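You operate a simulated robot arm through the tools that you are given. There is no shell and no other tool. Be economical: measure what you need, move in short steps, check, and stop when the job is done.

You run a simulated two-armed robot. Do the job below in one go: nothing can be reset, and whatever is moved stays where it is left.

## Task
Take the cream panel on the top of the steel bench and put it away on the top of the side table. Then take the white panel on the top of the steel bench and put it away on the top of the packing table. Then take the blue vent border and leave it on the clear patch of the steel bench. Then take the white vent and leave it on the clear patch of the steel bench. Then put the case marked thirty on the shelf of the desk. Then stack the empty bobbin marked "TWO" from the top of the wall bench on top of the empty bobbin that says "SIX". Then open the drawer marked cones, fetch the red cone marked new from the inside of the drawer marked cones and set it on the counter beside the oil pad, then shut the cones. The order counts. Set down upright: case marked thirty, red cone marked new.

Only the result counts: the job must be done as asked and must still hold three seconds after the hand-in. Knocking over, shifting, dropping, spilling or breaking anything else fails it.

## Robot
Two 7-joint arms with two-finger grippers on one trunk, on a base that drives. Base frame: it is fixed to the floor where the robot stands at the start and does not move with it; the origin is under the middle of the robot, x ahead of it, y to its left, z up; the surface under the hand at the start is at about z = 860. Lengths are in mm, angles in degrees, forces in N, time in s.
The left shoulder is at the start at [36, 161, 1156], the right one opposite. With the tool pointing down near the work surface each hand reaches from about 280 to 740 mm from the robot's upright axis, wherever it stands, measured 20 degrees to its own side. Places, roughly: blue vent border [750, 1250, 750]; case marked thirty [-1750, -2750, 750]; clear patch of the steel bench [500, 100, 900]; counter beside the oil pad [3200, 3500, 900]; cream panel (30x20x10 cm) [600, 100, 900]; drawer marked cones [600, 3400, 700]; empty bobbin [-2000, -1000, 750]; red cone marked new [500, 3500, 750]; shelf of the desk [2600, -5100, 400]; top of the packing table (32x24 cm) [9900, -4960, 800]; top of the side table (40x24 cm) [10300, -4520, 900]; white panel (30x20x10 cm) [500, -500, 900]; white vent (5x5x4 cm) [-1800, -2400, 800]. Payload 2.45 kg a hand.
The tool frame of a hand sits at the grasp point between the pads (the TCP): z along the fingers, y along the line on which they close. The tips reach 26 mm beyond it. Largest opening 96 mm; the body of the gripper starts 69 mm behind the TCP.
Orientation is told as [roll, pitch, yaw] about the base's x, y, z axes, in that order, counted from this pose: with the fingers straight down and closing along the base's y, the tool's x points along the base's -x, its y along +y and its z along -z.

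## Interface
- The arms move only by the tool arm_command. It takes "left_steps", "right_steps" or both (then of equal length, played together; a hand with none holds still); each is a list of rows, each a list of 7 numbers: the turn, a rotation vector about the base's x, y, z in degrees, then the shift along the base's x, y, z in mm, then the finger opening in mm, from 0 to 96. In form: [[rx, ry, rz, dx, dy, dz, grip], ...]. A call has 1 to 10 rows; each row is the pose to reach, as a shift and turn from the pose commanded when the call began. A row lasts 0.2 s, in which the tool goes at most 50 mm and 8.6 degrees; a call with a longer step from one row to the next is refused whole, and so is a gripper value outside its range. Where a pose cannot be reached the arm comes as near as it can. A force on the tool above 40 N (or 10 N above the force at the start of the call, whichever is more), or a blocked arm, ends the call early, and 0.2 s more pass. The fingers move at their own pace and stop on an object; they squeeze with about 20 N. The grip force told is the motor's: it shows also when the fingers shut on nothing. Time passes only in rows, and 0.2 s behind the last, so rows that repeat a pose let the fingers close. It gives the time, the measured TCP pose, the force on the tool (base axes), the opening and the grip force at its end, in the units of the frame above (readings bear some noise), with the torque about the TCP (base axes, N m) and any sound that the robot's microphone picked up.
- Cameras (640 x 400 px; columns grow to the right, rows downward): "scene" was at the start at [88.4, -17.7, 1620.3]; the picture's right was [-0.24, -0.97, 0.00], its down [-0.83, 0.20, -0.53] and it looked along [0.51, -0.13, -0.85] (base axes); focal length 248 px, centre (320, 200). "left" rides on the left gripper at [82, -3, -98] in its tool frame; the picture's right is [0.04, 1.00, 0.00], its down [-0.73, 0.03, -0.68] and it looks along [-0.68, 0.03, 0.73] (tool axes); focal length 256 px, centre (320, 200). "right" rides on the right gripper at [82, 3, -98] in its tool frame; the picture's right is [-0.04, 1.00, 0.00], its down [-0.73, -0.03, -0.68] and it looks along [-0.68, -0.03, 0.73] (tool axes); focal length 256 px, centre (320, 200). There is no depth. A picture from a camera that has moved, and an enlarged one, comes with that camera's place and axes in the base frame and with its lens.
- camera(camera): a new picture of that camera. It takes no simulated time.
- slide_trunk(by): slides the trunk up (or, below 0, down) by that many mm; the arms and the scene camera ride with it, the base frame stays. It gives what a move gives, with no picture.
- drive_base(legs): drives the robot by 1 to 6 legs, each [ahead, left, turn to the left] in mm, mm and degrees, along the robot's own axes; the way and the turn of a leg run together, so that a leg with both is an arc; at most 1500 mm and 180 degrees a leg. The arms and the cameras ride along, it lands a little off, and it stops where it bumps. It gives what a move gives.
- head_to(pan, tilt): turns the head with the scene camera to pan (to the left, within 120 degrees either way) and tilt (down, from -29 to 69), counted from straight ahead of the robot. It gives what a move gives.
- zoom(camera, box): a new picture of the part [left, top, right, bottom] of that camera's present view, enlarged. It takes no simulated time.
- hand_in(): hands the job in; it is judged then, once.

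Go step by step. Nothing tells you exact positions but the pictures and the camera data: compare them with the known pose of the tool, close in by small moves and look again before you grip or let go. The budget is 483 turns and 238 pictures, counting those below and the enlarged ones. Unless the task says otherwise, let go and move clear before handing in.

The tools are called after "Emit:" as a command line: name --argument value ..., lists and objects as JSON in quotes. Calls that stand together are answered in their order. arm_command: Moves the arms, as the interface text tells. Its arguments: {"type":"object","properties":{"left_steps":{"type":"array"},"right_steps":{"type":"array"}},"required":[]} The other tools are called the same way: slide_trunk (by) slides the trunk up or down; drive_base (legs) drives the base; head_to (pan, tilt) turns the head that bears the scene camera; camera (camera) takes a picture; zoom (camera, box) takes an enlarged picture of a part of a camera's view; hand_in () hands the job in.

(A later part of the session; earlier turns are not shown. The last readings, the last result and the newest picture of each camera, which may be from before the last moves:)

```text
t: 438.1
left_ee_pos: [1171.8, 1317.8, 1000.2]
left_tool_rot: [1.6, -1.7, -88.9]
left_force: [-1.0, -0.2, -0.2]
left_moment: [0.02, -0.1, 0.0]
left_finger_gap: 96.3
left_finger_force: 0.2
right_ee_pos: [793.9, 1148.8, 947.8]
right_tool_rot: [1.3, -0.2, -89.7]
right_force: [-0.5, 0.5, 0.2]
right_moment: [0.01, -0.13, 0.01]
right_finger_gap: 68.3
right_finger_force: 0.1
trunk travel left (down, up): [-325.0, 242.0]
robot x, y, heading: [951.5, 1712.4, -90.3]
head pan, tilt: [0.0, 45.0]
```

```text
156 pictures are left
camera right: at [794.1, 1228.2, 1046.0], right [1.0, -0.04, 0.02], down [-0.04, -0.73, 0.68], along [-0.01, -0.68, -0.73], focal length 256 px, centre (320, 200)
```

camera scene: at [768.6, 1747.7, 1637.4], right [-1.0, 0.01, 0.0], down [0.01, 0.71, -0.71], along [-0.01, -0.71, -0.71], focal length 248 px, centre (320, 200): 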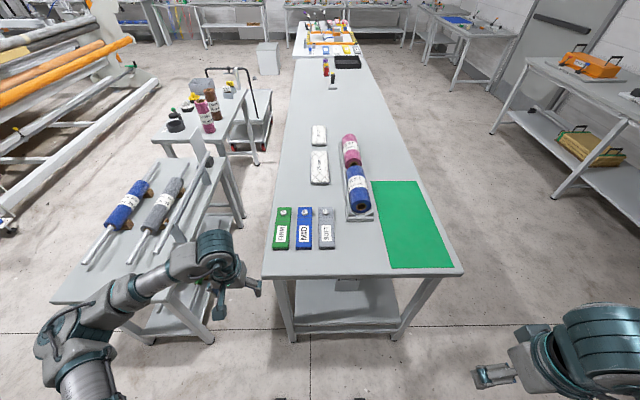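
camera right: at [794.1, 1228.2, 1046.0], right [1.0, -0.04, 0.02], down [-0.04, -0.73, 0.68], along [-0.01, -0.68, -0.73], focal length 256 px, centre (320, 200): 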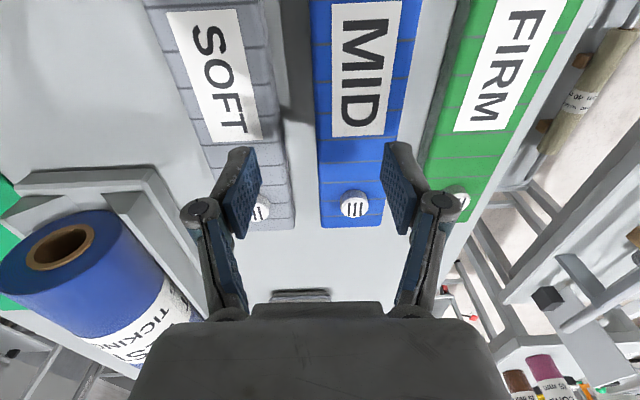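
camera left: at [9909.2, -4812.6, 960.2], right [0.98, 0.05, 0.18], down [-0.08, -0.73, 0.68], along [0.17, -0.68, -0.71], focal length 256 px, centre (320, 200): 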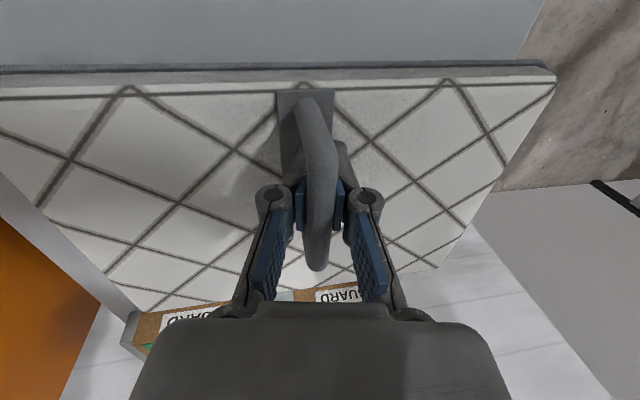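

The body is swaying sideways after the lateral drive. I'll lift a little and wait for it to die down.

Emit:
arm_command --right_steps '[[0, 0, 0, 0, 0, 20, 68], [0, 0, 0, 0, 0, 20, 68], [0, 0, 0, 0, 0, 20, 68], [0, 0, 0, 0, 0, 20, 68], [0, 0, 0, 0, 0, 20, 68], [0, 0, 0, 0, 0, 20, 68], [0, 0, 0, 0, 0, 20, 68], [0, 0, 0, 0, 0, 20, 68], [0, 0, 0, 0, 0, 20, 68], [0, 0, 0, 0, 0, 20, 68]]'

Emit:
arm_command --right_steps '[[0, 0, 0, 0, 0, 0, 68], [0, 0, 0, 0, 0, 0, 68], [0, 0, 0, 0, 0, 0, 68], [0, 0, 0, 0, 0, 0, 68], [0, 0, 0, 0, 0, 0, 68]]'

Emit:
arm_command --right_steps '[[0, 0, 0, 0, 0, 0, 68]]'

Emit:
arm_command --right_steps '[[0, 0, 0, 0, 0, 0, 68]]'

Emit:
arm_command --right_steps '[[0, 0, 0, 0, 0, 0, 68]]'

Emit:
arm_command --right_steps '[[0, 0, 0, 0, 0, 0, 68]]'

```text
t: 440.2
left_ee_pos: [1195.5, 1317.4, 993.7]
left_tool_rot: [0.5, -1.8, -88.7]
left_force: [1.7, -0.6, 0.1]
left_moment: [0.0, 0.07, 0.02]
left_finger_gap: 96.1
left_finger_force: 0.1
right_ee_pos: [816.6, 1146.7, 971.8]
right_tool_rot: [0.2, -0.1, -89.7]
right_force: [0.6, -0.8, 0.0]
right_moment: [0.02, 0.08, 0.0]
right_finger_gap: 68.1
right_finger_force: 0.1
trunk travel left (down, up): [-325.0, 242.0]
robot x, y, heading: [961.3, 1711.6, -90.0]
head pan, tilt: [0.0, 45.0]
```

```text
t: 441.4
left_ee_pos: [1182.3, 1317.0, 997.2]
left_tool_rot: [1.1, -1.7, -88.8]
left_force: [0.0, 0.2, -1.0]
left_moment: [0.0, -0.02, 0.0]
left_finger_gap: 95.9
left_finger_force: 0.1
right_ee_pos: [803.1, 1148.7, 969.3]
right_tool_rot: [0.7, -0.1, -89.8]
right_force: [0.0, -0.1, -0.1]
right_moment: [0.02, -0.02, 0.03]
right_finger_gap: 68.0
right_finger_force: 0.0
trunk travel left (down, up): [-325.0, 242.0]
robot x, y, heading: [957.9, 1711.6, -89.9]
head pan, tilt: [0.0, 45.0]
```

```text
t: 441.9
left_ee_pos: [1187.5, 1317.1, 997.5]
left_tool_rot: [0.8, -1.7, -88.7]
left_force: [0.6, -0.3, 0.5]
left_moment: [0.0, 0.0, 0.0]
left_finger_gap: 96.4
left_finger_force: 0.1
right_ee_pos: [807.7, 1147.2, 970.2]
right_tool_rot: [0.6, -0.2, -89.7]
right_force: [1.6, -0.5, -0.7]
right_moment: [-0.03, -0.01, 0.02]
right_finger_gap: 67.8
right_finger_force: 0.1
trunk travel left (down, up): [-325.0, 242.0]
robot x, y, heading: [960.5, 1709.5, -90.0]
head pan, tilt: [0.0, 45.0]
```

```text
t: 442.2
left_ee_pos: [1186.5, 1316.9, 998.0]
left_tool_rot: [0.9, -1.8, -88.8]
left_force: [-0.2, 0.5, 0.1]
left_moment: [0.03, 0.02, -0.01]
left_finger_gap: 96.0
left_finger_force: 0.1
right_ee_pos: [807.1, 1148.4, 968.9]
right_tool_rot: [0.6, -0.3, -89.7]
right_force: [0.0, 0.2, 0.3]
right_moment: [-0.04, 0.01, -0.01]
right_finger_gap: 68.2
right_finger_force: 0.1
trunk travel left (down, up): [-325.0, 242.0]
robot x, y, heading: [960.7, 1710.9, -90.3]
head pan, tilt: [0.0, 45.0]
```

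```text
t: 442.6
left_ee_pos: [1184.0, 1317.4, 998.3]
left_tool_rot: [0.9, -1.6, -88.7]
left_force: [-0.8, -0.7, -0.1]
left_moment: [-0.01, 0.02, 0.0]
left_finger_gap: 95.9
left_finger_force: 0.1
right_ee_pos: [804.7, 1148.3, 968.5]
right_tool_rot: [0.7, -0.2, -89.7]
right_force: [-0.4, 0.1, 0.6]
right_moment: [0.03, -0.04, 0.01]
right_finger_gap: 68.1
right_finger_force: 0.1
trunk travel left (down, up): [-325.0, 242.0]
robot x, y, heading: [962.1, 1707.9, -90.1]
head pan, tilt: [0.0, 45.0]
```

```text
t: 443.1
left_ee_pos: [1188.1, 1316.4, 996.5]
left_tool_rot: [0.8, -1.7, -88.8]
left_force: [0.0, 0.2, -0.3]
left_moment: [-0.02, -0.01, 0.03]
left_finger_gap: 96.0
left_finger_force: 0.0
right_ee_pos: [808.7, 1146.8, 970.0]
right_tool_rot: [0.5, -0.3, -89.8]
right_force: [-0.4, -0.8, -0.3]
right_moment: [0.02, 0.04, -0.03]
right_finger_gap: 67.8
right_finger_force: 0.1
trunk travel left (down, up): [-325.0, 242.0]
robot x, y, heading: [961.1, 1707.1, -90.0]
head pan, tilt: [0.0, 45.0]
```

It has settled to within a few mm. I'll align and go down.

Emit:
arm_command --right_steps '[[0, -0.3, -0.2, 8, -2, -10, 68], [0, -0.5, -0.3, 16, -3, -25, 68], [0, -0.5, -0.3, 16, -3, -35, 68], [0, -0.5, -0.3, 16, -3, -35, 68]]'

Emit:
camera --camera "right"

```text
t: 444.1
left_ee_pos: [1186.5, 1318.2, 996.9]
left_tool_rot: [0.8, -1.7, -88.8]
left_force: [0.1, 0.4, -0.4]
left_moment: [-0.03, 0.02, -0.02]
left_finger_gap: 96.0
left_finger_force: 0.0
right_ee_pos: [823.2, 1144.6, 936.1]
right_tool_rot: [1.1, -0.3, -90.0]
right_force: [-0.3, 0.2, -0.9]
right_moment: [-0.02, -0.01, -0.01]
right_finger_gap: 67.8
right_finger_force: 0.1
trunk travel left (down, up): [-325.0, 242.0]
robot x, y, heading: [961.7, 1710.8, -90.3]
head pan, tilt: [0.0, 45.0]
```

```text
155 pictures are left
camera right: at [824.0, 1224.9, 1033.5], right [1.0, -0.04, 0.02], down [-0.04, -0.73, 0.68], along [-0.01, -0.68, -0.73], focal length 256 px, centre (320, 200)
```

right: 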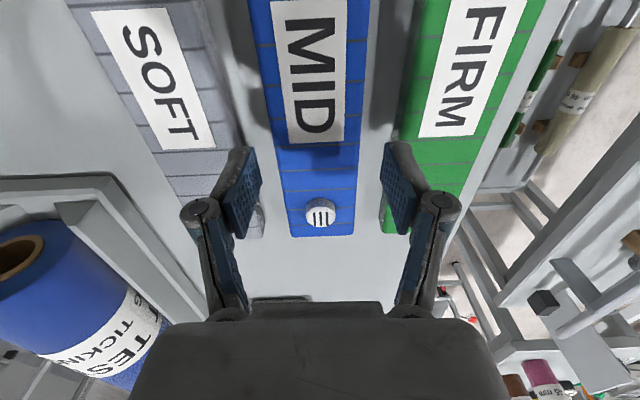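

Emit:
arm_command --right_steps '[[0, 1, 1, -2.5, 0, -10, 68], [0, 1, 1, -2.5, 0, -22, 68], [0, 1, 1, -2.5, 0, -32, 68], [0, 1, 1, -2.5, 0, -40, 68]]'

Emit:
camera --camera "right"

```text
t: 445.1
left_ee_pos: [1186.4, 1317.4, 997.7]
left_tool_rot: [1.0, -1.7, -88.7]
left_force: [0.3, 0.0, -0.9]
left_moment: [0.04, 0.05, 0.0]
left_finger_gap: 95.8
left_finger_force: 0.1
right_ee_pos: [821.7, 1144.7, 894.1]
right_tool_rot: [0.0, 0.0, -89.0]
right_force: [-0.4, 0.3, -0.2]
right_moment: [0.02, -0.02, 0.04]
right_finger_gap: 68.2
right_finger_force: 0.1
trunk travel left (down, up): [-325.0, 242.0]
robot x, y, heading: [964.0, 1710.9, -90.5]
head pan, tilt: [0.0, 45.0]
```

```text
154 pictures are left
camera right: at [821.7, 1224.7, 993.5], right [1.0, -0.02, 0.0], down [-0.02, -0.73, 0.68], along [-0.01, -0.68, -0.73], focal length 256 px, centre (320, 200)
```

right: 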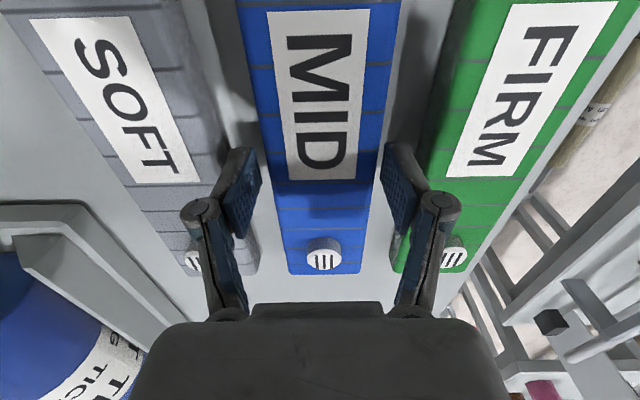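

The fingers are in the gaps beside MID. I'll close and lift.

Emit:
arm_command --right_steps '[[0, 0, 0, 0, 0, 0, 50], [0, 0, 0, 0, 0, 0, 30], [0, 0, 0, 0, 0, 0, 30], [0, 0, 0, 0, 0, 10, 30], [0, 0, 0, 0, 0, 30, 30], [0, 0, 0, 0, 0, 60, 30]]'

Emit:
camera --camera "right"

Emit:
zoom --camera "scene" --box '[255, 100, 455, 240]'

```text
t: 446.4
left_ee_pos: [1186.9, 1318.3, 997.4]
left_tool_rot: [0.9, -1.7, -88.8]
left_force: [0.8, 1.3, -0.8]
left_moment: [-0.01, 0.01, 0.01]
left_finger_gap: 96.1
left_finger_force: 0.1
right_ee_pos: [821.4, 1144.2, 954.5]
right_tool_rot: [0.0, -0.1, -89.0]
right_force: [0.4, 0.2, -0.2]
right_moment: [-0.02, 0.01, 0.0]
right_finger_gap: 59.5
right_finger_force: 19.5
trunk travel left (down, up): [-325.0, 242.0]
robot x, y, heading: [956.0, 1708.4, -89.9]
head pan, tilt: [0.0, 45.0]
```

```text
153 pictures are left
camera right: at [822.3, 1224.2, 1054.0], right [1.0, -0.02, 0.0], down [-0.02, -0.73, 0.68], along [-0.01, -0.68, -0.73], focal length 256 px, centre (320, 200)
```

right: 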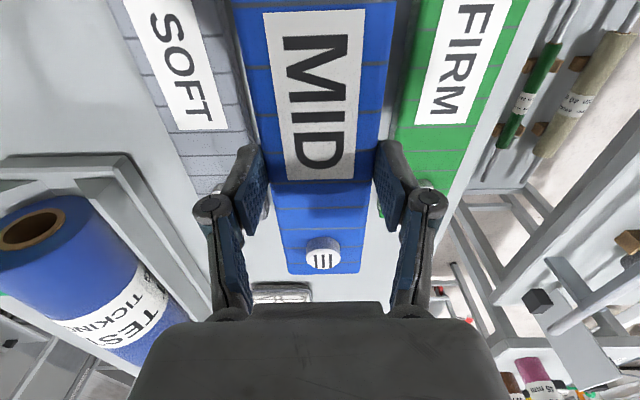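

```text
2.86 times, centred on (355, 170) of scene
camera zoom: at [960.5, 1604.2, 1637.3], right [-1.0, 0.0, 0.0], down [0.0, 0.71, -0.7], along [0.0, -0.7, -0.71], focal length 709 px, centre (220, 286)
```

zoom: 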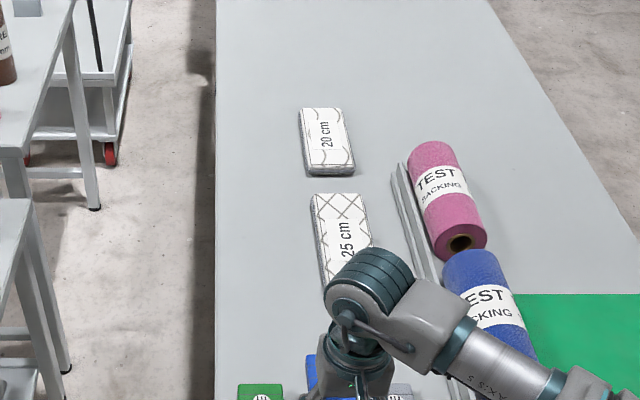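

The blue border is held. I'll raise it, pull in and drive around to the bench's front.

Emit:
arm_command --right_steps '[[0, 0, 0, 0, 10, 40, 30], [0, 0, 0, 0, 30, 85, 30], [0, 0, 0, -20, 60, 115, 30], [0, 0, 0, -40, 95, 125, 30], [0, 0, 0, -60, 130, 130, 30], [0, 0, 0, -70, 165, 130, 30]]'

Emit:
drive_base --legs '[[-250, 0, 0], [0, 0, -90], [1500, 0, 0], [0, 0, 90]]'

Emit:
camera --camera "scene"

```text
t: 447.9
left_ee_pos: [1184.5, 1317.8, 998.1]
left_tool_rot: [0.9, -1.8, -88.8]
left_force: [0.1, -0.1, 0.4]
left_moment: [0.01, 0.0, -0.03]
left_finger_gap: 95.9
left_finger_force: 0.0
right_ee_pos: [750.5, 1310.9, 1086.2]
right_tool_rot: [0.3, -0.2, -89.0]
right_force: [-0.6, -0.7, -0.5]
right_moment: [-0.02, 0.01, 0.03]
right_finger_gap: 59.5
right_finger_force: 20.0
trunk travel left (down, up): [-325.0, 242.0]
robot x, y, heading: [960.5, 1710.0, -90.0]
head pan, tilt: [0.0, 45.0]
```

```text
t: 464.4
left_ee_pos: [-315.9, 1577.1, 996.9]
left_tool_rot: [0.8, -1.7, -88.9]
left_force: [0.2, -1.0, 0.7]
left_moment: [-0.01, 0.01, 0.0]
left_finger_gap: 96.1
left_finger_force: 0.0
right_ee_pos: [-750.4, 1571.8, 1085.2]
right_tool_rot: [0.2, -0.3, -89.2]
right_force: [0.8, 0.2, -1.7]
right_moment: [0.02, 0.01, 0.02]
right_finger_gap: 59.1
right_finger_force: 20.4
trunk travel left (down, up): [-325.0, 242.0]
robot x, y, heading: [-538.2, 1966.1, -90.5]
head pan, tilt: [0.0, 45.0]
```

```text
151 pictures are left
camera scene: at [-542.0, 1865.4, 1637.3], right [-1.0, 0.0, 0.0], down [0.0, 0.71, -0.7], along [0.0, -0.7, -0.71], focal length 248 px, centre (320, 200)
```

scene: 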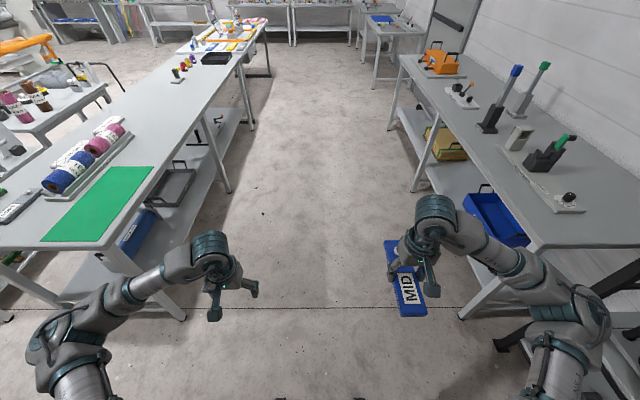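

Emit:
drive_base --legs '[[1490, 0, 0.5], [200, 0, 0], [0, 0, 90], [480, 0, 0]]'

Emit:
head_to --pan 0 --tilt 55

Emit:
camera --camera "scene"

```text
t: 479.1
left_ee_pos: [328.7, 523.7, 999.7]
left_tool_rot: [1.0, -1.8, 1.2]
left_force: [0.1, 0.0, 0.4]
left_moment: [0.0, -0.01, -0.01]
left_finger_gap: 95.9
left_finger_force: 0.0
right_ee_pos: [338.5, 88.5, 1086.0]
right_tool_rot: [0.0, -0.3, 1.1]
right_force: [-0.7, 1.6, 0.3]
right_moment: [-0.01, 0.05, -0.01]
right_finger_gap: 59.4
right_finger_force: 20.0
trunk travel left (down, up): [-325.0, 242.0]
robot x, y, heading: [-61.0, 299.2, -0.2]
head pan, tilt: [0.0, 45.0]
```

```text
t: 479.9
left_ee_pos: [327.6, 524.3, 998.9]
left_tool_rot: [0.9, -2.0, 1.2]
left_force: [-0.1, -0.6, -0.3]
left_moment: [0.0, -0.04, -0.02]
left_finger_gap: 96.0
left_finger_force: 0.1
right_ee_pos: [336.3, 89.0, 1088.1]
right_tool_rot: [0.0, -0.5, 1.1]
right_force: [-0.4, -0.3, -0.1]
right_moment: [0.03, -0.01, 0.05]
right_finger_gap: 59.4
right_finger_force: 19.5
trunk travel left (down, up): [-325.0, 242.0]
robot x, y, heading: [-62.4, 297.8, -0.0]
head pan, tilt: [0.0, 55.0]
```

```text
150 pictures are left
camera scene: at [33.7, 296.6, 1623.9], right [0.0, -1.0, 0.0], down [-0.82, 0.0, -0.57], along [0.57, 0.0, -0.82], focal length 248 px, centre (320, 200)
```

scene: 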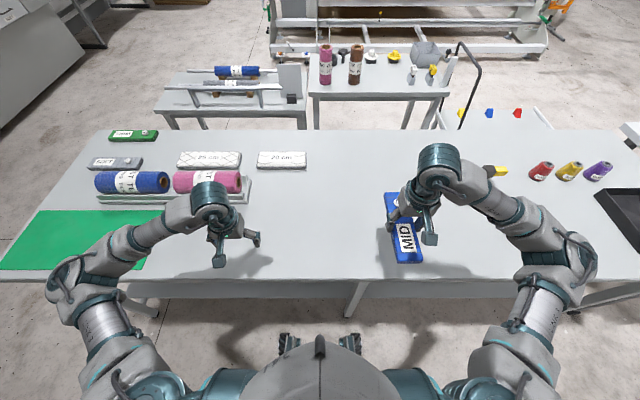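

Emit:
arm_command --right_steps '[[0, 0.2, 0, 40, 9, -20, 30], [0, 0.4, 0, 80, 18, -40, 30], [0, 0.5, 0, 120, 27, -60, 30], [0, 0.5, 0, 160, 36, -80, 30], [0, 0.5, 0, 164, 36, -120, 30], [0, 0.5, 0, 164, 36, -160, 30], [0, 0.5, 0, 164, 36, -180, 30], [0, 0.5, 0, 164, 36, -190, 30], [0, 0.5, 0, 164, 36, -194, 30]]'

Emit:
camera --camera "right"

```text
t: 481.9
left_ee_pos: [327.3, 525.0, 1000.3]
left_tool_rot: [0.9, -2.1, 1.3]
left_force: [0.4, -0.6, -0.3]
left_moment: [0.01, 0.0, 0.01]
left_finger_gap: 96.1
left_finger_force: 0.0
right_ee_pos: [500.1, 125.1, 894.4]
right_tool_rot: [0.1, -0.2, 1.1]
right_force: [0.9, -2.1, 10.9]
right_moment: [-0.26, -0.39, 0.07]
right_finger_gap: 59.5
right_finger_force: 20.5
trunk travel left (down, up): [-325.0, 242.0]
robot x, y, heading: [-59.5, 300.3, -0.1]
head pan, tilt: [0.0, 55.0]
```

```text
149 pictures are left
camera right: at [416.7, 125.3, 993.5], right [0.02, 1.0, 0.0], down [0.73, -0.02, 0.68], along [0.68, -0.01, -0.73], focal length 256 px, centre (320, 200)
```

right: 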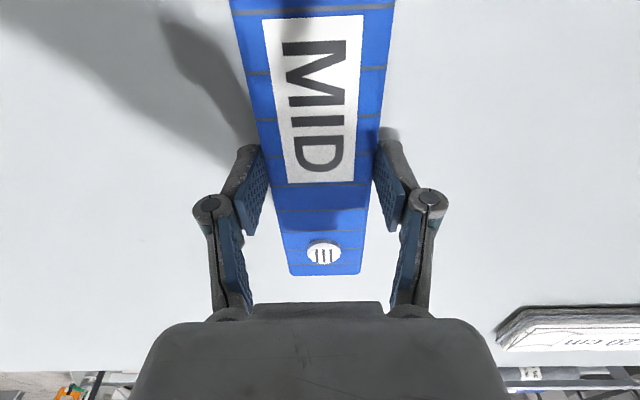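

Resting on the bench. I'll release and rise.

Emit:
arm_command --right_steps '[[0, 0, 0, 0, 0, 0, 70], [0, 0, 0, 0, 0, 0, 80], [0, 0, 0, 0, 0, 30, 90], [0, 0, 0, 0, 0, 75, 96], [0, 0, 0, -20, -10, 120, 96], [0, 0, 0, -60, -30, 140, 96], [0, 0, 0, -100, -50, 150, 96], [0, 0, 0, -140, -80, 150, 96], [0, 0, 0, -180, -100, 150, 96]]'

Emit:
camera --camera "scene"

```text
refused: row 5 steps farther than a row can; nothing moved
```

```text
148 pictures are left
camera scene: at [32.3, 297.6, 1624.3], right [0.0, -1.0, 0.0], down [-0.82, 0.0, -0.57], along [0.57, 0.0, -0.82], focal length 248 px, centre (320, 200)
```

scene: 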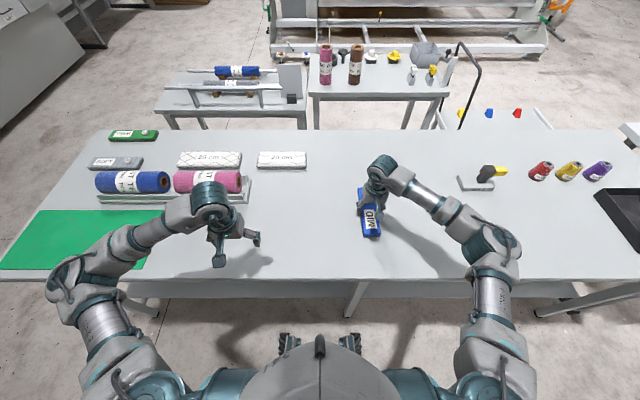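

Emit:
arm_command --right_steps '[[0, 0, 0, 0, 0, 0, 70], [0, 0, 0, 0, 0, 0, 80], [0, 0, 0, 0, 0, 30, 90], [0, 0, 0, 0, 0, 70, 96], [0, 0, 0, -10, -5, 110, 96], [0, 0, 0, -45, -20, 135, 96], [0, 0, 0, -80, -40, 150, 96], [0, 0, 0, -120, -60, 150, 96], [0, 0, 0, -160, -80, 150, 96]]'

Emit:
camera --camera "scene"

```text
t: 483.9
left_ee_pos: [324.9, 522.5, 999.7]
left_tool_rot: [1.0, -2.0, 1.4]
left_force: [0.2, -0.3, 0.1]
left_moment: [-0.05, -0.01, -0.01]
left_finger_gap: 96.0
left_finger_force: 0.0
right_ee_pos: [335.9, 42.9, 1045.2]
right_tool_rot: [0.2, -0.1, 1.0]
right_force: [0.1, 0.5, -0.2]
right_moment: [0.02, -0.02, 0.0]
right_finger_gap: 96.0
right_finger_force: 0.0
trunk travel left (down, up): [-325.0, 242.0]
robot x, y, heading: [-54.2, 298.6, 0.1]
head pan, tilt: [0.0, 55.0]
```

```text
147 pictures are left
camera scene: at [30.8, 294.4, 1624.1], right [0.0, -1.0, 0.0], down [-0.82, 0.0, -0.57], along [0.57, 0.0, -0.82], focal length 248 px, centre (320, 200)
```

scene: 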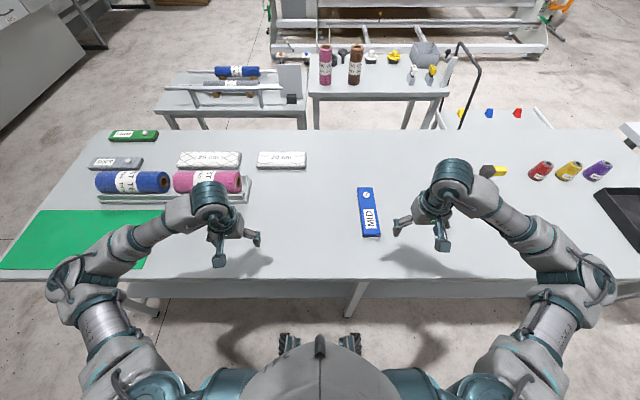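

The border is set. Next are the white vent and the case on the west bench near (-1800,-2500).

Emit:
drive_base --legs '[[-500, 0, 0], [0, 0, -90], [1490, 0, 0], [1250, 0, 0], [0, 0, -90]]'

Emit:
head_to --pan 0 --tilt 40

Emit:
camera --camera "scene"

```text
t: 507.4
left_ee_pos: [-985.8, -2677.8, 999.6]
left_tool_rot: [0.9, -2.1, 179.7]
left_force: [0.4, 0.1, -0.3]
left_moment: [0.03, 0.01, 0.0]
left_finger_gap: 95.9
left_finger_force: 0.0
right_ee_pos: [-984.7, -2198.1, 1044.1]
right_tool_rot: [0.3, 0.0, 179.5]
right_force: [-0.9, -0.2, 0.0]
right_moment: [0.04, 0.03, 0.0]
right_finger_gap: 95.8
right_finger_force: 0.0
trunk travel left (down, up): [-325.0, 242.0]
robot x, y, heading: [-594.8, -2463.8, 178.4]
head pan, tilt: [0.0, 55.0]
```

```text
t: 508.2
left_ee_pos: [-983.0, -2678.1, 1001.2]
left_tool_rot: [0.9, -2.2, 179.7]
left_force: [0.5, -0.4, -0.5]
left_moment: [0.01, 0.05, 0.0]
left_finger_gap: 95.9
left_finger_force: 0.0
right_ee_pos: [-981.3, -2198.8, 1046.5]
right_tool_rot: [0.1, -0.1, 179.4]
right_force: [-0.2, 0.1, 0.4]
right_moment: [-0.02, 0.02, 0.0]
right_finger_gap: 95.9
right_finger_force: 0.0
trunk travel left (down, up): [-325.0, 242.0]
robot x, y, heading: [-590.4, -2463.0, 178.3]
head pan, tilt: [0.0, 40.0]
```

```text
146 pictures are left
camera scene: at [-700.6, -2460.5, 1644.5], right [0.03, 1.0, 0.0], down [0.65, -0.02, -0.76], along [-0.76, 0.02, -0.65], focal length 248 px, centre (320, 200)
```

scene: 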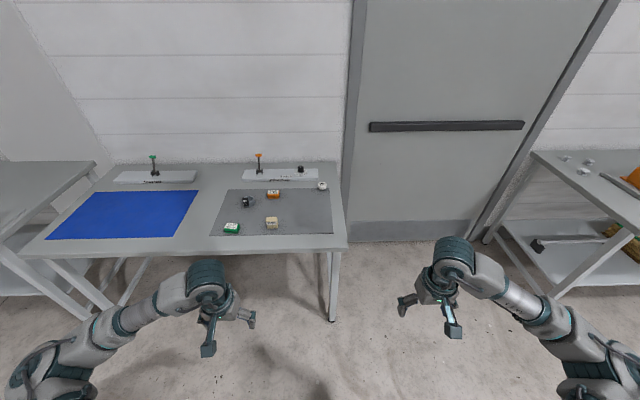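

Emit:
zoom --camera "scene" --box '[200, 140, 360, 240]'

```text
4.00 times, centred on (280, 190) of scene
camera zoom: at [-700.6, -2460.5, 1644.5], right [0.03, 1.0, 0.0], down [0.65, -0.02, -0.76], along [-0.76, 0.02, -0.65], focal length 992 px, centre (480, 240)
```

zoom: 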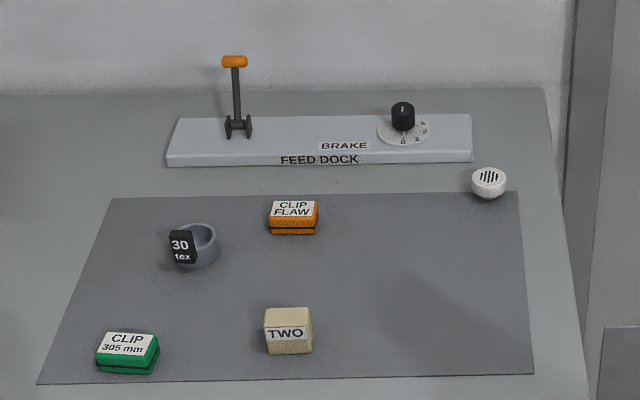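

The white vent is at about (-1811,-2419), and the "30 tex" cup (the case) is at about (-1690,-2805). I'll approach and lower the trunk for this lower bench.

Emit:
drive_base --legs '[[0, 100, 1.7], [480, 0, 0]]'

Emit:
slide_trunk --by -60

Emit:
head_to --pan 0 --tilt 55

Emit:
camera --camera "scene"

```text
t: 511.8
left_ee_pos: [-1459.2, -2805.7, 997.7]
left_tool_rot: [0.2, -2.2, -178.4]
left_force: [-0.3, -0.8, -0.6]
left_moment: [0.03, 0.01, 0.0]
left_finger_gap: 96.1
left_finger_force: 0.1
right_ee_pos: [-1470.3, -2327.3, 1047.5]
right_tool_rot: [-0.6, -0.2, -178.7]
right_force: [0.2, -1.4, -0.3]
right_moment: [0.07, -0.01, 0.05]
right_finger_gap: 96.1
right_finger_force: 0.1
trunk travel left (down, up): [-325.0, 242.0]
robot x, y, heading: [-1070.1, -2566.6, -179.8]
head pan, tilt: [0.0, 40.0]
```

```text
t: 512.8
left_ee_pos: [-1455.0, -2753.8, 949.5]
left_tool_rot: [2.9, -2.7, -178.8]
left_force: [0.1, 2.6, 0.4]
left_moment: [-0.1, 0.0, 0.0]
left_finger_gap: 96.0
left_finger_force: 0.0
right_ee_pos: [-1466.8, -2272.0, 979.0]
right_tool_rot: [2.0, -0.4, -179.1]
right_force: [1.0, 1.8, 0.3]
right_moment: [-0.15, 0.08, -0.04]
right_finger_gap: 96.2
right_finger_force: 0.1
trunk travel left (down, up): [-265.0, 302.0]
robot x, y, heading: [-1077.6, -2562.4, -180.2]
head pan, tilt: [0.0, 40.0]
```

```text
t: 513.6
left_ee_pos: [-1455.3, -2776.4, 945.7]
left_tool_rot: [2.0, -2.5, -178.5]
left_force: [-0.1, 0.8, 0.2]
left_moment: [-0.03, -0.01, 0.02]
left_finger_gap: 95.9
left_finger_force: 0.0
right_ee_pos: [-1467.9, -2295.2, 983.2]
right_tool_rot: [1.0, -0.2, -178.9]
right_force: [0.4, 0.8, -0.5]
right_moment: [-0.05, -0.02, -0.03]
right_finger_gap: 96.1
right_finger_force: 0.1
trunk travel left (down, up): [-265.0, 302.0]
robot x, y, heading: [-1076.7, -2563.5, -179.8]
head pan, tilt: [0.0, 55.0]
```

```text
144 pictures are left
camera scene: at [-1202.6, -2585.6, 1562.9], right [0.0, 1.0, 0.01], down [0.82, 0.01, -0.57], along [-0.57, 0.01, -0.82], focal length 248 px, centre (320, 200)
```

scene: 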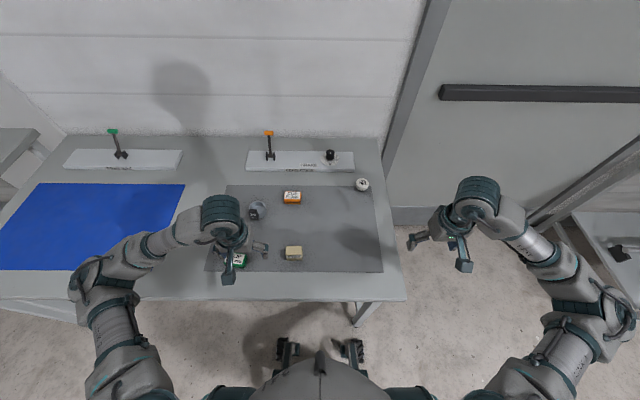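

Emit:
drive_base --legs '[[80, 0, 0]]'

Emit:
arm_command --right_steps '[[0, 0, 0, -30, -20, 0, 96], [0, 0, 0, -60, -40, 0, 96], [0, 0, 0, -95, -60, 0, 96], [0, 0, 0, -130, -75, 0, 96], [0, 0, 0, -165, -90, -10, 96], [0, 0, 0, -200, -105, -30, 96], [0, 0, 0, -230, -115, -50, 96], [0, 0, 0, -245, -117, -60, 96], [0, 0, 0, -245, -117, -60, 96], [0, 0, 0, -245, -117, -60, 96]]'

Emit:
camera --camera "right"

```text
t: 514.6
left_ee_pos: [-1529.5, -2753.1, 952.2]
left_tool_rot: [3.0, -2.5, -178.9]
left_force: [-1.9, 2.1, -0.5]
left_moment: [-0.15, -0.01, 0.02]
left_finger_gap: 96.1
left_finger_force: 0.0
right_ee_pos: [-1541.4, -2273.8, 980.9]
right_tool_rot: [1.9, -0.1, -179.1]
right_force: [0.2, 1.6, 0.1]
right_moment: [-0.16, -0.01, 0.0]
right_finger_gap: 96.0
right_finger_force: 0.0
trunk travel left (down, up): [-265.0, 302.0]
robot x, y, heading: [-1146.7, -2560.1, 179.9]
head pan, tilt: [0.0, 55.0]
```

```text
t: 516.8
left_ee_pos: [-1528.7, -2752.8, 952.2]
left_tool_rot: [2.4, -2.8, -178.9]
left_force: [0.6, -0.3, -0.4]
left_moment: [0.01, -0.01, 0.01]
left_finger_gap: 96.0
left_finger_force: 0.2
right_ee_pos: [-1784.1, -2390.0, 920.3]
right_tool_rot: [1.8, -0.5, -179.1]
right_force: [0.5, 0.3, 0.7]
right_moment: [-0.03, 0.0, 0.02]
right_finger_gap: 95.7
right_finger_force: 0.0
trunk travel left (down, up): [-265.0, 302.0]
robot x, y, heading: [-1146.1, -2559.4, 180.1]
head pan, tilt: [0.0, 55.0]
```

```text
143 pictures are left
camera right: at [-1703.0, -2390.5, 1019.0], right [-0.02, -1.0, 0.03], down [-0.73, 0.04, 0.68], along [-0.68, -0.01, -0.73], focal length 256 px, centre (320, 200)
```

right: 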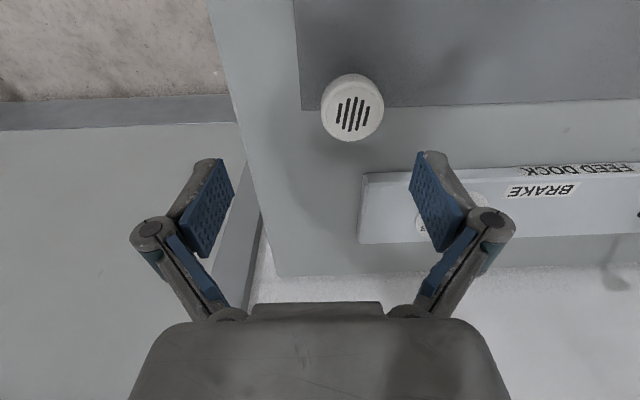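

Emit:
arm_command --right_steps '[[0.7, 0, 0, -2, -15, -20, 84], [1.5, 0, 0, -4, -31, -45, 84], [1.5, 0, 0, -4, -31, -60, 84], [1.5, 0, 0, -4, -31, -60, 84], [1.5, 0, 0, -4, -31, -60, 84]]'

Emit:
camera --camera "right"

```text
t: 518.0
left_ee_pos: [-1528.0, -2754.9, 952.1]
left_tool_rot: [2.6, -2.8, -178.9]
left_force: [-0.1, 0.9, 0.5]
left_moment: [0.0, 0.0, -0.03]
left_finger_gap: 96.0
left_finger_force: 0.0
right_ee_pos: [-1788.6, -2421.1, 860.5]
right_tool_rot: [0.3, -0.4, -179.1]
right_force: [0.2, 0.1, -0.4]
right_moment: [0.01, 0.0, -0.02]
right_finger_gap: 84.2
right_finger_force: 0.0
trunk travel left (down, up): [-265.0, 302.0]
robot x, y, heading: [-1148.2, -2557.8, 180.3]
head pan, tilt: [0.0, 55.0]
```

```text
142 pictures are left
camera right: at [-1706.9, -2424.7, 958.0], right [-0.02, -1.0, 0.01], down [-0.73, 0.02, 0.68], along [-0.68, 0.01, -0.73], focal length 256 px, centre (320, 200)
```

right: 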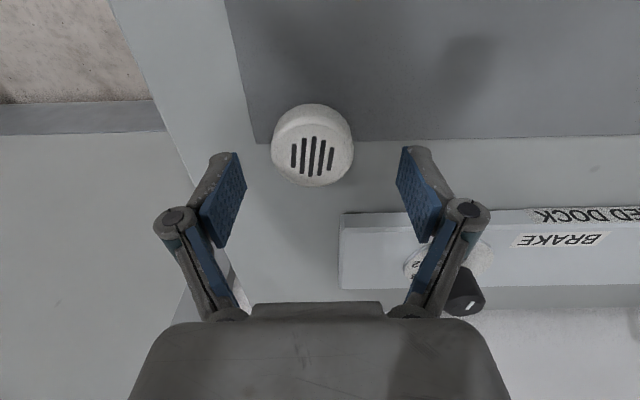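

Emit:
arm_command --right_steps '[[0, 0, 0, -3, 2, -20, 84], [0, 0, 0, -3, 2, -36, 84], [0, 0, 0, -3, 2, -46, 84], [0, 0, 0, -3, 2, -46, 60], [0, 0, 0, -3, 2, -46, 35], [0, 0, 0, -3, 2, -46, 30], [0, 0, 0, -3, 2, -46, 30]]'

Emit:
camera --camera "right"

```text
t: 519.8
left_ee_pos: [-1522.1, -2735.5, 957.6]
left_tool_rot: [2.8, -3.5, -179.2]
left_force: [0.9, 0.4, 0.5]
left_moment: [-0.02, 0.07, -0.01]
left_finger_gap: 95.8
left_finger_force: 0.0
right_ee_pos: [-1792.1, -2401.6, 826.0]
right_tool_rot: [1.6, -2.0, -179.6]
right_force: [-12.0, 7.1, 35.6]
right_moment: [2.7, -0.32, 0.37]
right_finger_gap: 50.8
right_finger_force: 44.5
trunk travel left (down, up): [-265.0, 302.0]
robot x, y, heading: [-1141.5, -2559.6, 179.8]
head pan, tilt: [0.0, 55.0]
stopped in row 7 (right hand): the force on the tool passed its limit at 40 N (the readings are from after the stop); the commanded pose is now the measured one
```

```text
141 pictures are left
camera right: at [-1707.9, -2404.4, 922.5], right [-0.03, -1.0, 0.03], down [-0.71, 0.04, 0.7], along [-0.7, 0.0, -0.71], focal length 256 px, centre (320, 200)
```

right: 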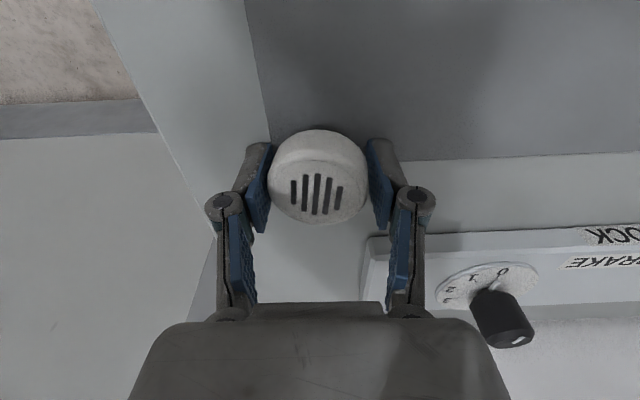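

Emit:
arm_command --right_steps '[[0, 0, 0, 0, 0, 8, 30], [0, 0, 0, 0, 0, 25, 30], [0, 0, 0, 0, 0, 50, 30], [0, 0, 0, 5, 0, 90, 30], [0, 0, 0, 20, 0, 130, 30]]'

Emit:
camera --camera "right"

Emit:
camera --camera "scene"

```text
t: 520.0
left_ee_pos: [-1522.8, -2722.5, 955.8]
left_tool_rot: [2.8, -3.3, -179.4]
left_force: [0.6, 0.2, -0.2]
left_moment: [-0.02, 0.02, 0.0]
left_finger_gap: 96.0
left_finger_force: 0.0
right_ee_pos: [-1792.8, -2395.5, 826.9]
right_tool_rot: [2.6, -2.4, -179.7]
right_force: [5.3, -2.4, 33.3]
right_moment: [-0.94, -0.51, 0.35]
right_finger_gap: 43.9
right_finger_force: 44.8
trunk travel left (down, up): [-265.0, 302.0]
robot x, y, heading: [-1140.7, -2557.3, 179.5]
head pan, tilt: [0.0, 55.0]
stopped in row 1 (right hand): the force on the tool passed its limit at 76 N (the readings are from after the stop); the commanded pose is now the measured one
```

```text
140 pictures are left
camera right: at [-1708.3, -2395.9, 922.6], right [-0.03, -1.0, 0.04], down [-0.71, 0.05, 0.71], along [-0.71, -0.01, -0.71], focal length 256 px, centre (320, 200)
```

right: 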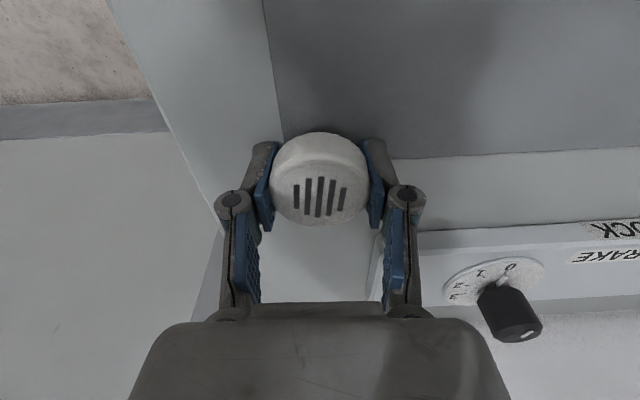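

```text
139 pictures are left
camera scene: at [-1264.2, -2563.6, 1564.8], right [0.01, 1.0, 0.0], down [0.82, 0.0, -0.57], along [-0.57, 0.01, -0.82], focal length 248 px, centre (320, 200)
```

scene: 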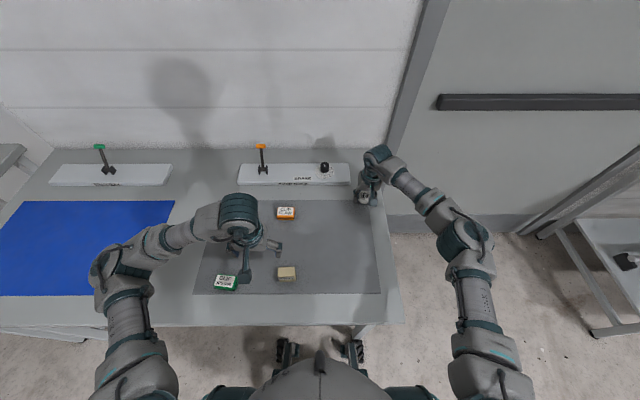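

Emit:
arm_command --right_steps '[[0, 0, 0, 0, 0, 15, 30], [0, 0, 0, 0, 0, 30, 30], [0, 0, 0, 0, 0, 50, 30]]'

Emit:
camera --camera "right"

```text
t: 520.8
left_ee_pos: [-1528.2, -2725.7, 954.5]
left_tool_rot: [2.4, -2.9, -179.4]
left_force: [-0.6, 0.0, 0.4]
left_moment: [-0.02, -0.02, -0.04]
left_finger_gap: 95.9
left_finger_force: 0.1
right_ee_pos: [-1794.5, -2396.7, 870.3]
right_tool_rot: [1.8, -1.7, -179.7]
right_force: [0.8, -0.3, -0.7]
right_moment: [-0.02, 0.02, 0.0]
right_finger_gap: 44.6
right_finger_force: 20.2
trunk travel left (down, up): [-265.0, 302.0]
robot x, y, heading: [-1143.1, -2558.2, 180.0]
head pan, tilt: [0.0, 55.0]
```

```text
138 pictures are left
camera right: at [-1710.7, -2397.3, 967.2], right [-0.03, -1.0, 0.03], down [-0.71, 0.05, 0.7], along [-0.7, 0.0, -0.71], focal length 256 px, centre (320, 200)
```

right: 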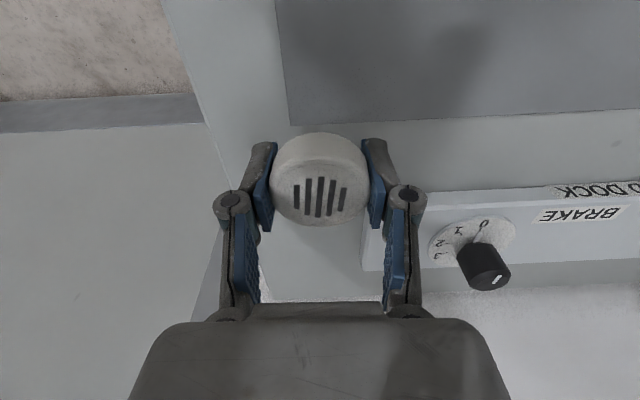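

The vent is held off-centre. I'll set it back down and regrip it at its middle.

Emit:
arm_command --right_steps '[[0, 0, 0, 0, 0, -20, 30], [0, 0, 0, 0, 0, -35, 30], [0, 0, 0, 0, 0, -41, 30], [0, 0, 0, 0, 0, -41, 60], [0, 0, 0, 0, 0, -39, 84], [0, 0, 0, 0, 0, -36, 84], [0, 0, 0, 7, 0, -36, 84], [0, 0, 0, 13, 0, -36, 84]]'

Emit:
camera --camera "right"

```text
t: 522.6
left_ee_pos: [-1526.3, -2727.3, 955.8]
left_tool_rot: [2.5, -3.0, -179.1]
left_force: [-0.3, 0.3, -0.3]
left_moment: [0.03, -0.01, 0.04]
left_finger_gap: 96.1
left_finger_force: 0.1
right_ee_pos: [-1782.6, -2399.0, 835.6]
right_tool_rot: [2.0, -1.8, -179.6]
right_force: [-1.3, 0.3, -0.1]
right_moment: [-0.02, 0.0, 0.0]
right_finger_gap: 84.2
right_finger_force: 0.0
trunk travel left (down, up): [-265.0, 302.0]
robot x, y, heading: [-1142.9, -2555.3, 179.6]
head pan, tilt: [0.0, 55.0]
```

```text
137 pictures are left
camera right: at [-1698.5, -2399.6, 932.2], right [-0.03, -1.0, 0.03], down [-0.71, 0.05, 0.7], along [-0.7, 0.0, -0.71], focal length 256 px, centre (320, 200)
```

right: 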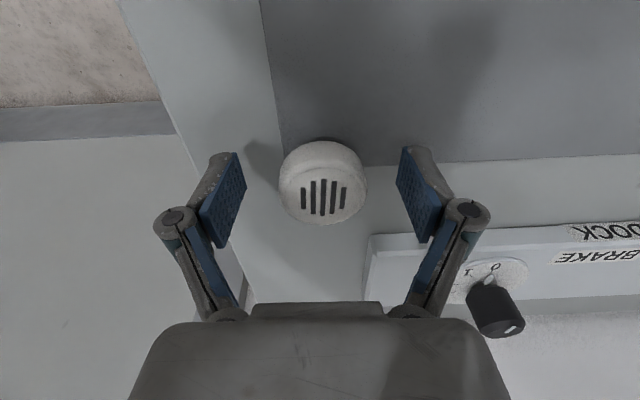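

Emit:
arm_command --right_steps '[[0, 0, 0, 0, 0, -4, 84], [0, 0, 0, 0, 0, -4, 60], [0, 0, 0, 0, 0, -4, 35], [0, 0, 0, 0, 0, -4, 30], [0, 0, 0, 0, 0, 6, 30], [0, 0, 0, 0, 0, 30, 30], [0, 0, 0, 10, 0, 70, 30], [0, 0, 0, 40, 0, 100, 30], [0, 0, 0, 70, 0, 130, 30]]'

Emit:
camera --camera "right"

```text
t: 524.6
left_ee_pos: [-1525.3, -2727.7, 954.8]
left_tool_rot: [2.4, -3.1, -179.2]
left_force: [0.0, -0.3, -0.1]
left_moment: [-0.02, 0.02, 0.0]
left_finger_gap: 96.1
left_finger_force: 0.0
right_ee_pos: [-1711.6, -2396.8, 965.6]
right_tool_rot: [2.0, -1.7, -179.7]
right_force: [0.4, 0.4, 0.2]
right_moment: [-0.01, 0.02, 0.0]
right_finger_gap: 45.0
right_finger_force: 19.7
trunk travel left (down, up): [-265.0, 302.0]
robot x, y, heading: [-1145.3, -2560.2, 179.8]
head pan, tilt: [0.0, 55.0]
```

```text
136 pictures are left
camera right: at [-1627.0, -2398.8, 1062.0], right [-0.03, -1.0, 0.03], down [-0.71, 0.05, 0.7], along [-0.7, 0.0, -0.71], focal length 256 px, centre (320, 200)
```

right: 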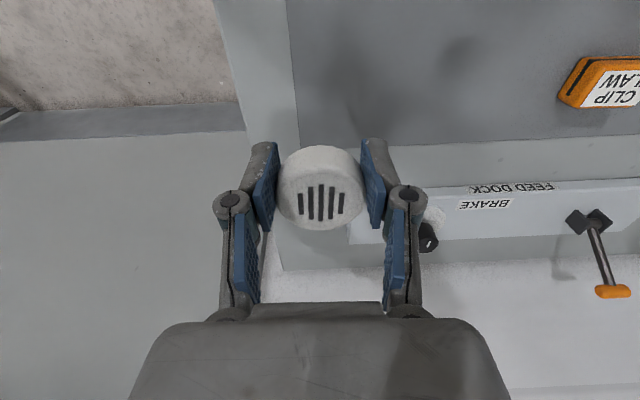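

The vent is held. I'll tuck in and drive to the steel bench.

Emit:
arm_command --right_steps '[[-0.5, -0.5, 0, 45, 0, 15, 30], [-1, -1, 0, 90, 5, 30, 30], [-1.5, -1.5, 0, 135, 10, 40, 30], [-2, -1.7, 0, 180, 20, 50, 30]]'

Emit:
drive_base --legs '[[-550, 0, 0], [0, 0, -90], [1490, 0, 0], [1270, 0, 0], [0, 0, -90], [520, 0, 0]]'

Emit:
camera --camera "scene"

```text
t: 525.6
left_ee_pos: [-1526.2, -2726.8, 955.7]
left_tool_rot: [2.5, -3.0, -179.3]
left_force: [-0.1, 0.2, 0.2]
left_moment: [-0.02, 0.02, 0.0]
left_finger_gap: 95.9
left_finger_force: 0.1
right_ee_pos: [-1530.5, -2378.3, 1015.5]
right_tool_rot: [3.9, -0.2, -179.7]
right_force: [0.4, -0.4, 0.4]
right_moment: [-0.01, 0.01, 0.0]
right_finger_gap: 44.9
right_finger_force: 20.1
trunk travel left (down, up): [-265.0, 302.0]
robot x, y, heading: [-1145.6, -2557.2, 179.6]
head pan, tilt: [0.0, 55.0]
```

```text
t: 552.0
left_ee_pos: [310.3, 383.2, 952.3]
left_tool_rot: [3.0, -2.9, 1.1]
left_force: [0.3, 0.4, 0.0]
left_moment: [-0.01, 0.02, 0.0]
left_finger_gap: 95.8
left_finger_force: 0.2
right_ee_pos: [317.9, 33.5, 1013.6]
right_tool_rot: [4.1, 0.0, 0.6]
right_force: [-0.1, 0.9, -0.9]
right_moment: [0.0, 0.0, -0.02]
right_finger_gap: 44.7
right_finger_force: 19.7
trunk travel left (down, up): [-265.0, 302.0]
robot x, y, heading: [-67.6, 216.6, 0.2]
head pan, tilt: [0.0, 55.0]
```

```text
135 pictures are left
camera scene: at [55.6, 209.8, 1563.1], right [0.0, -1.0, 0.0], down [-0.82, 0.0, -0.57], along [0.57, 0.0, -0.82], focal length 248 px, centre (320, 200)
```

scene: 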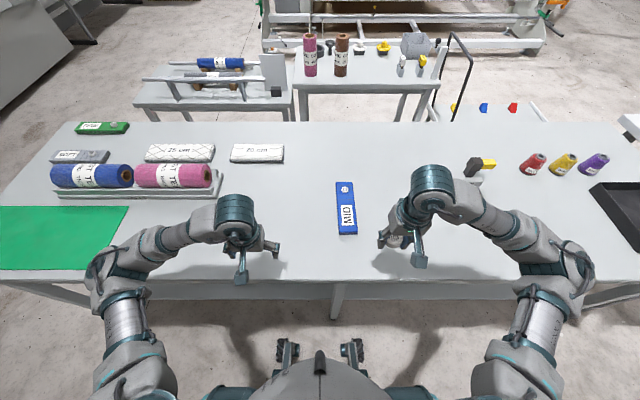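

Emit:
arm_command --right_steps '[[-1, 0, 0, 40, -2, -10, 30], [-2, 0, 0, 80, -4, -20, 30], [-3, 0, 0, 120, -6, -30, 30], [-4, 0, 0, 160, -8, -50, 30], [-4, 0, 0, 182, -8, -80, 30], [-4, 0, 0, 182, -8, -105, 30], [-4, 0, 0, 182, -8, -115, 30], [-4, 0, 0, 182, -8, -119, 30], [-4, 0, 0, 182, -8, -123, 30]]'

Emit:
camera --camera "right"

Emit:
zoom --camera "scene" --box '[300, 130, 460, 270]'

```text
t: 554.0
left_ee_pos: [308.4, 382.1, 954.6]
left_tool_rot: [2.7, -3.2, 1.1]
left_force: [0.2, -0.4, 0.1]
left_moment: [0.0, 0.03, 0.01]
left_finger_gap: 95.7
left_finger_force: 0.1
right_ee_pos: [496.8, 24.6, 892.2]
right_tool_rot: [0.0, -0.2, 0.7]
right_force: [0.5, 0.3, -0.4]
right_moment: [0.01, -0.05, 0.0]
right_finger_gap: 44.9
right_finger_force: 19.8
trunk travel left (down, up): [-265.0, 302.0]
robot x, y, heading: [-75.0, 209.9, 0.0]
head pan, tilt: [0.0, 55.0]
```

```text
134 pictures are left
camera right: at [413.2, 25.9, 989.9], right [0.03, 1.0, 0.0], down [0.73, -0.02, 0.68], along [0.68, -0.02, -0.73], focal length 256 px, centre (320, 200)
```

right: 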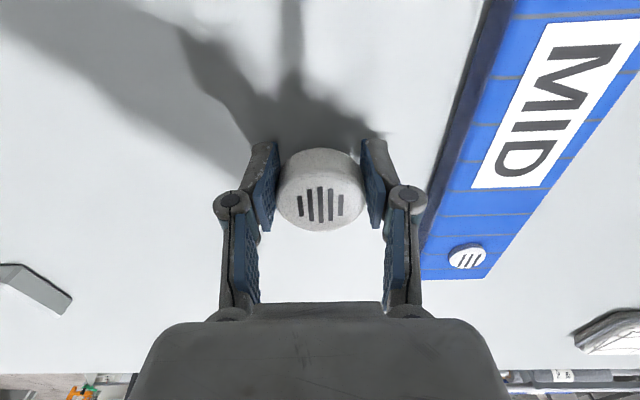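

```text
2.86 times, centred on (380, 200) of scene
camera zoom: at [56.6, 209.8, 1562.9], right [0.0, -1.0, 0.0], down [-0.82, 0.0, -0.57], along [0.57, 0.0, -0.82], focal length 709 px, centre (149, 200)
```

zoom: 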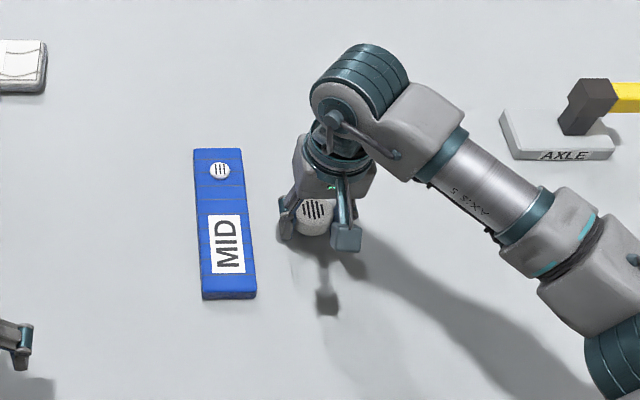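

Emit:
arm_command --right_steps '[[0, 0, 0, 0, 0, -3, 30], [0, 0, 0, 0, 0, -6, 30]]'

Emit:
arm_command --right_steps '[[0, 0, 0, 0, 0, -3, 30], [0, 0, 0, 0, 0, -6, 30]]'

```text
t: 554.6
left_ee_pos: [307.6, 382.2, 956.0]
left_tool_rot: [2.8, -3.3, 1.2]
left_force: [-0.2, 0.4, -0.4]
left_moment: [0.01, 0.02, -0.01]
left_finger_gap: 95.9
left_finger_force: 0.0
right_ee_pos: [495.1, 25.3, 888.7]
right_tool_rot: [0.1, -0.6, 0.6]
right_force: [0.1, -2.5, 15.9]
right_moment: [-0.04, -0.33, -0.06]
right_finger_gap: 45.1
right_finger_force: 20.0
trunk travel left (down, up): [-265.0, 302.0]
robot x, y, heading: [-72.9, 211.6, 0.1]
head pan, tilt: [0.0, 55.0]
```

```text
t: 555.2
left_ee_pos: [305.4, 381.5, 955.7]
left_tool_rot: [2.8, -3.4, 1.1]
left_force: [-0.5, -0.1, 0.2]
left_moment: [0.01, 0.01, 0.02]
left_finger_gap: 96.3
left_finger_force: 0.0
right_ee_pos: [495.3, 25.6, 884.5]
right_tool_rot: [0.0, -0.7, 0.6]
right_force: [2.3, -7.2, 35.8]
right_moment: [-0.23, 0.22, 0.26]
right_finger_gap: 44.9
right_finger_force: 20.5
trunk travel left (down, up): [-265.0, 302.0]
robot x, y, heading: [-69.9, 207.4, -0.2]
head pan, tilt: [0.0, 55.0]
```

Firm contact. I'll release and lift, moving the other finger clear of MID.

Emit:
arm_command --right_steps '[[0, 0, 0, 0, 0, 2, 50], [0, 0, 0, 0, 0, 3, 75], [0, 0, 0, 0, 0, 5, 75], [0, 0, 0, 0, 0, 40, 75], [0, 0, 0, 0, 0, 80, 90], [0, 0, 0, -10, 0, 120, 96], [0, 0, 0, -45, -10, 145, 96], [0, 0, 0, -85, -20, 150, 96], [0, 0, 0, -125, -30, 150, 96]]'

Emit:
camera --camera "scene"

```text
t: 557.2
left_ee_pos: [307.1, 379.9, 954.6]
left_tool_rot: [2.9, -3.3, 1.1]
left_force: [-0.3, -0.5, 1.1]
left_moment: [0.01, -0.04, -0.01]
left_finger_gap: 95.9
left_finger_force: 0.1
right_ee_pos: [368.2, -6.3, 1030.2]
right_tool_rot: [-0.1, -0.3, 0.7]
right_force: [0.6, -0.7, 0.3]
right_moment: [0.0, -0.03, 0.0]
right_finger_gap: 95.9
right_finger_force: 0.0
trunk travel left (down, up): [-265.0, 302.0]
robot x, y, heading: [-71.6, 209.8, -0.1]
head pan, tilt: [0.0, 55.0]
```

```text
132 pictures are left
camera scene: at [54.0, 207.8, 1563.2], right [0.0, -1.0, 0.0], down [-0.82, 0.0, -0.57], along [0.57, 0.0, -0.82], focal length 248 px, centre (320, 200)
```

scene: 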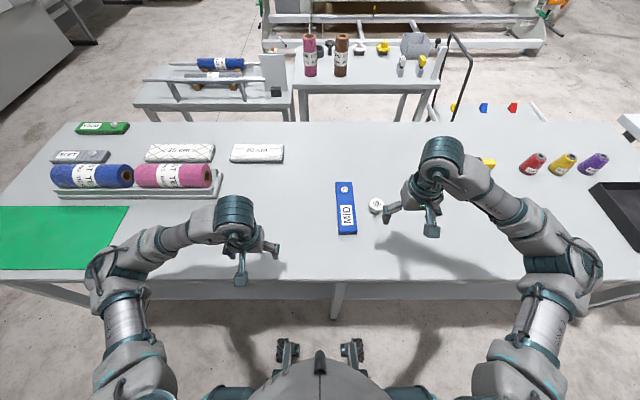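

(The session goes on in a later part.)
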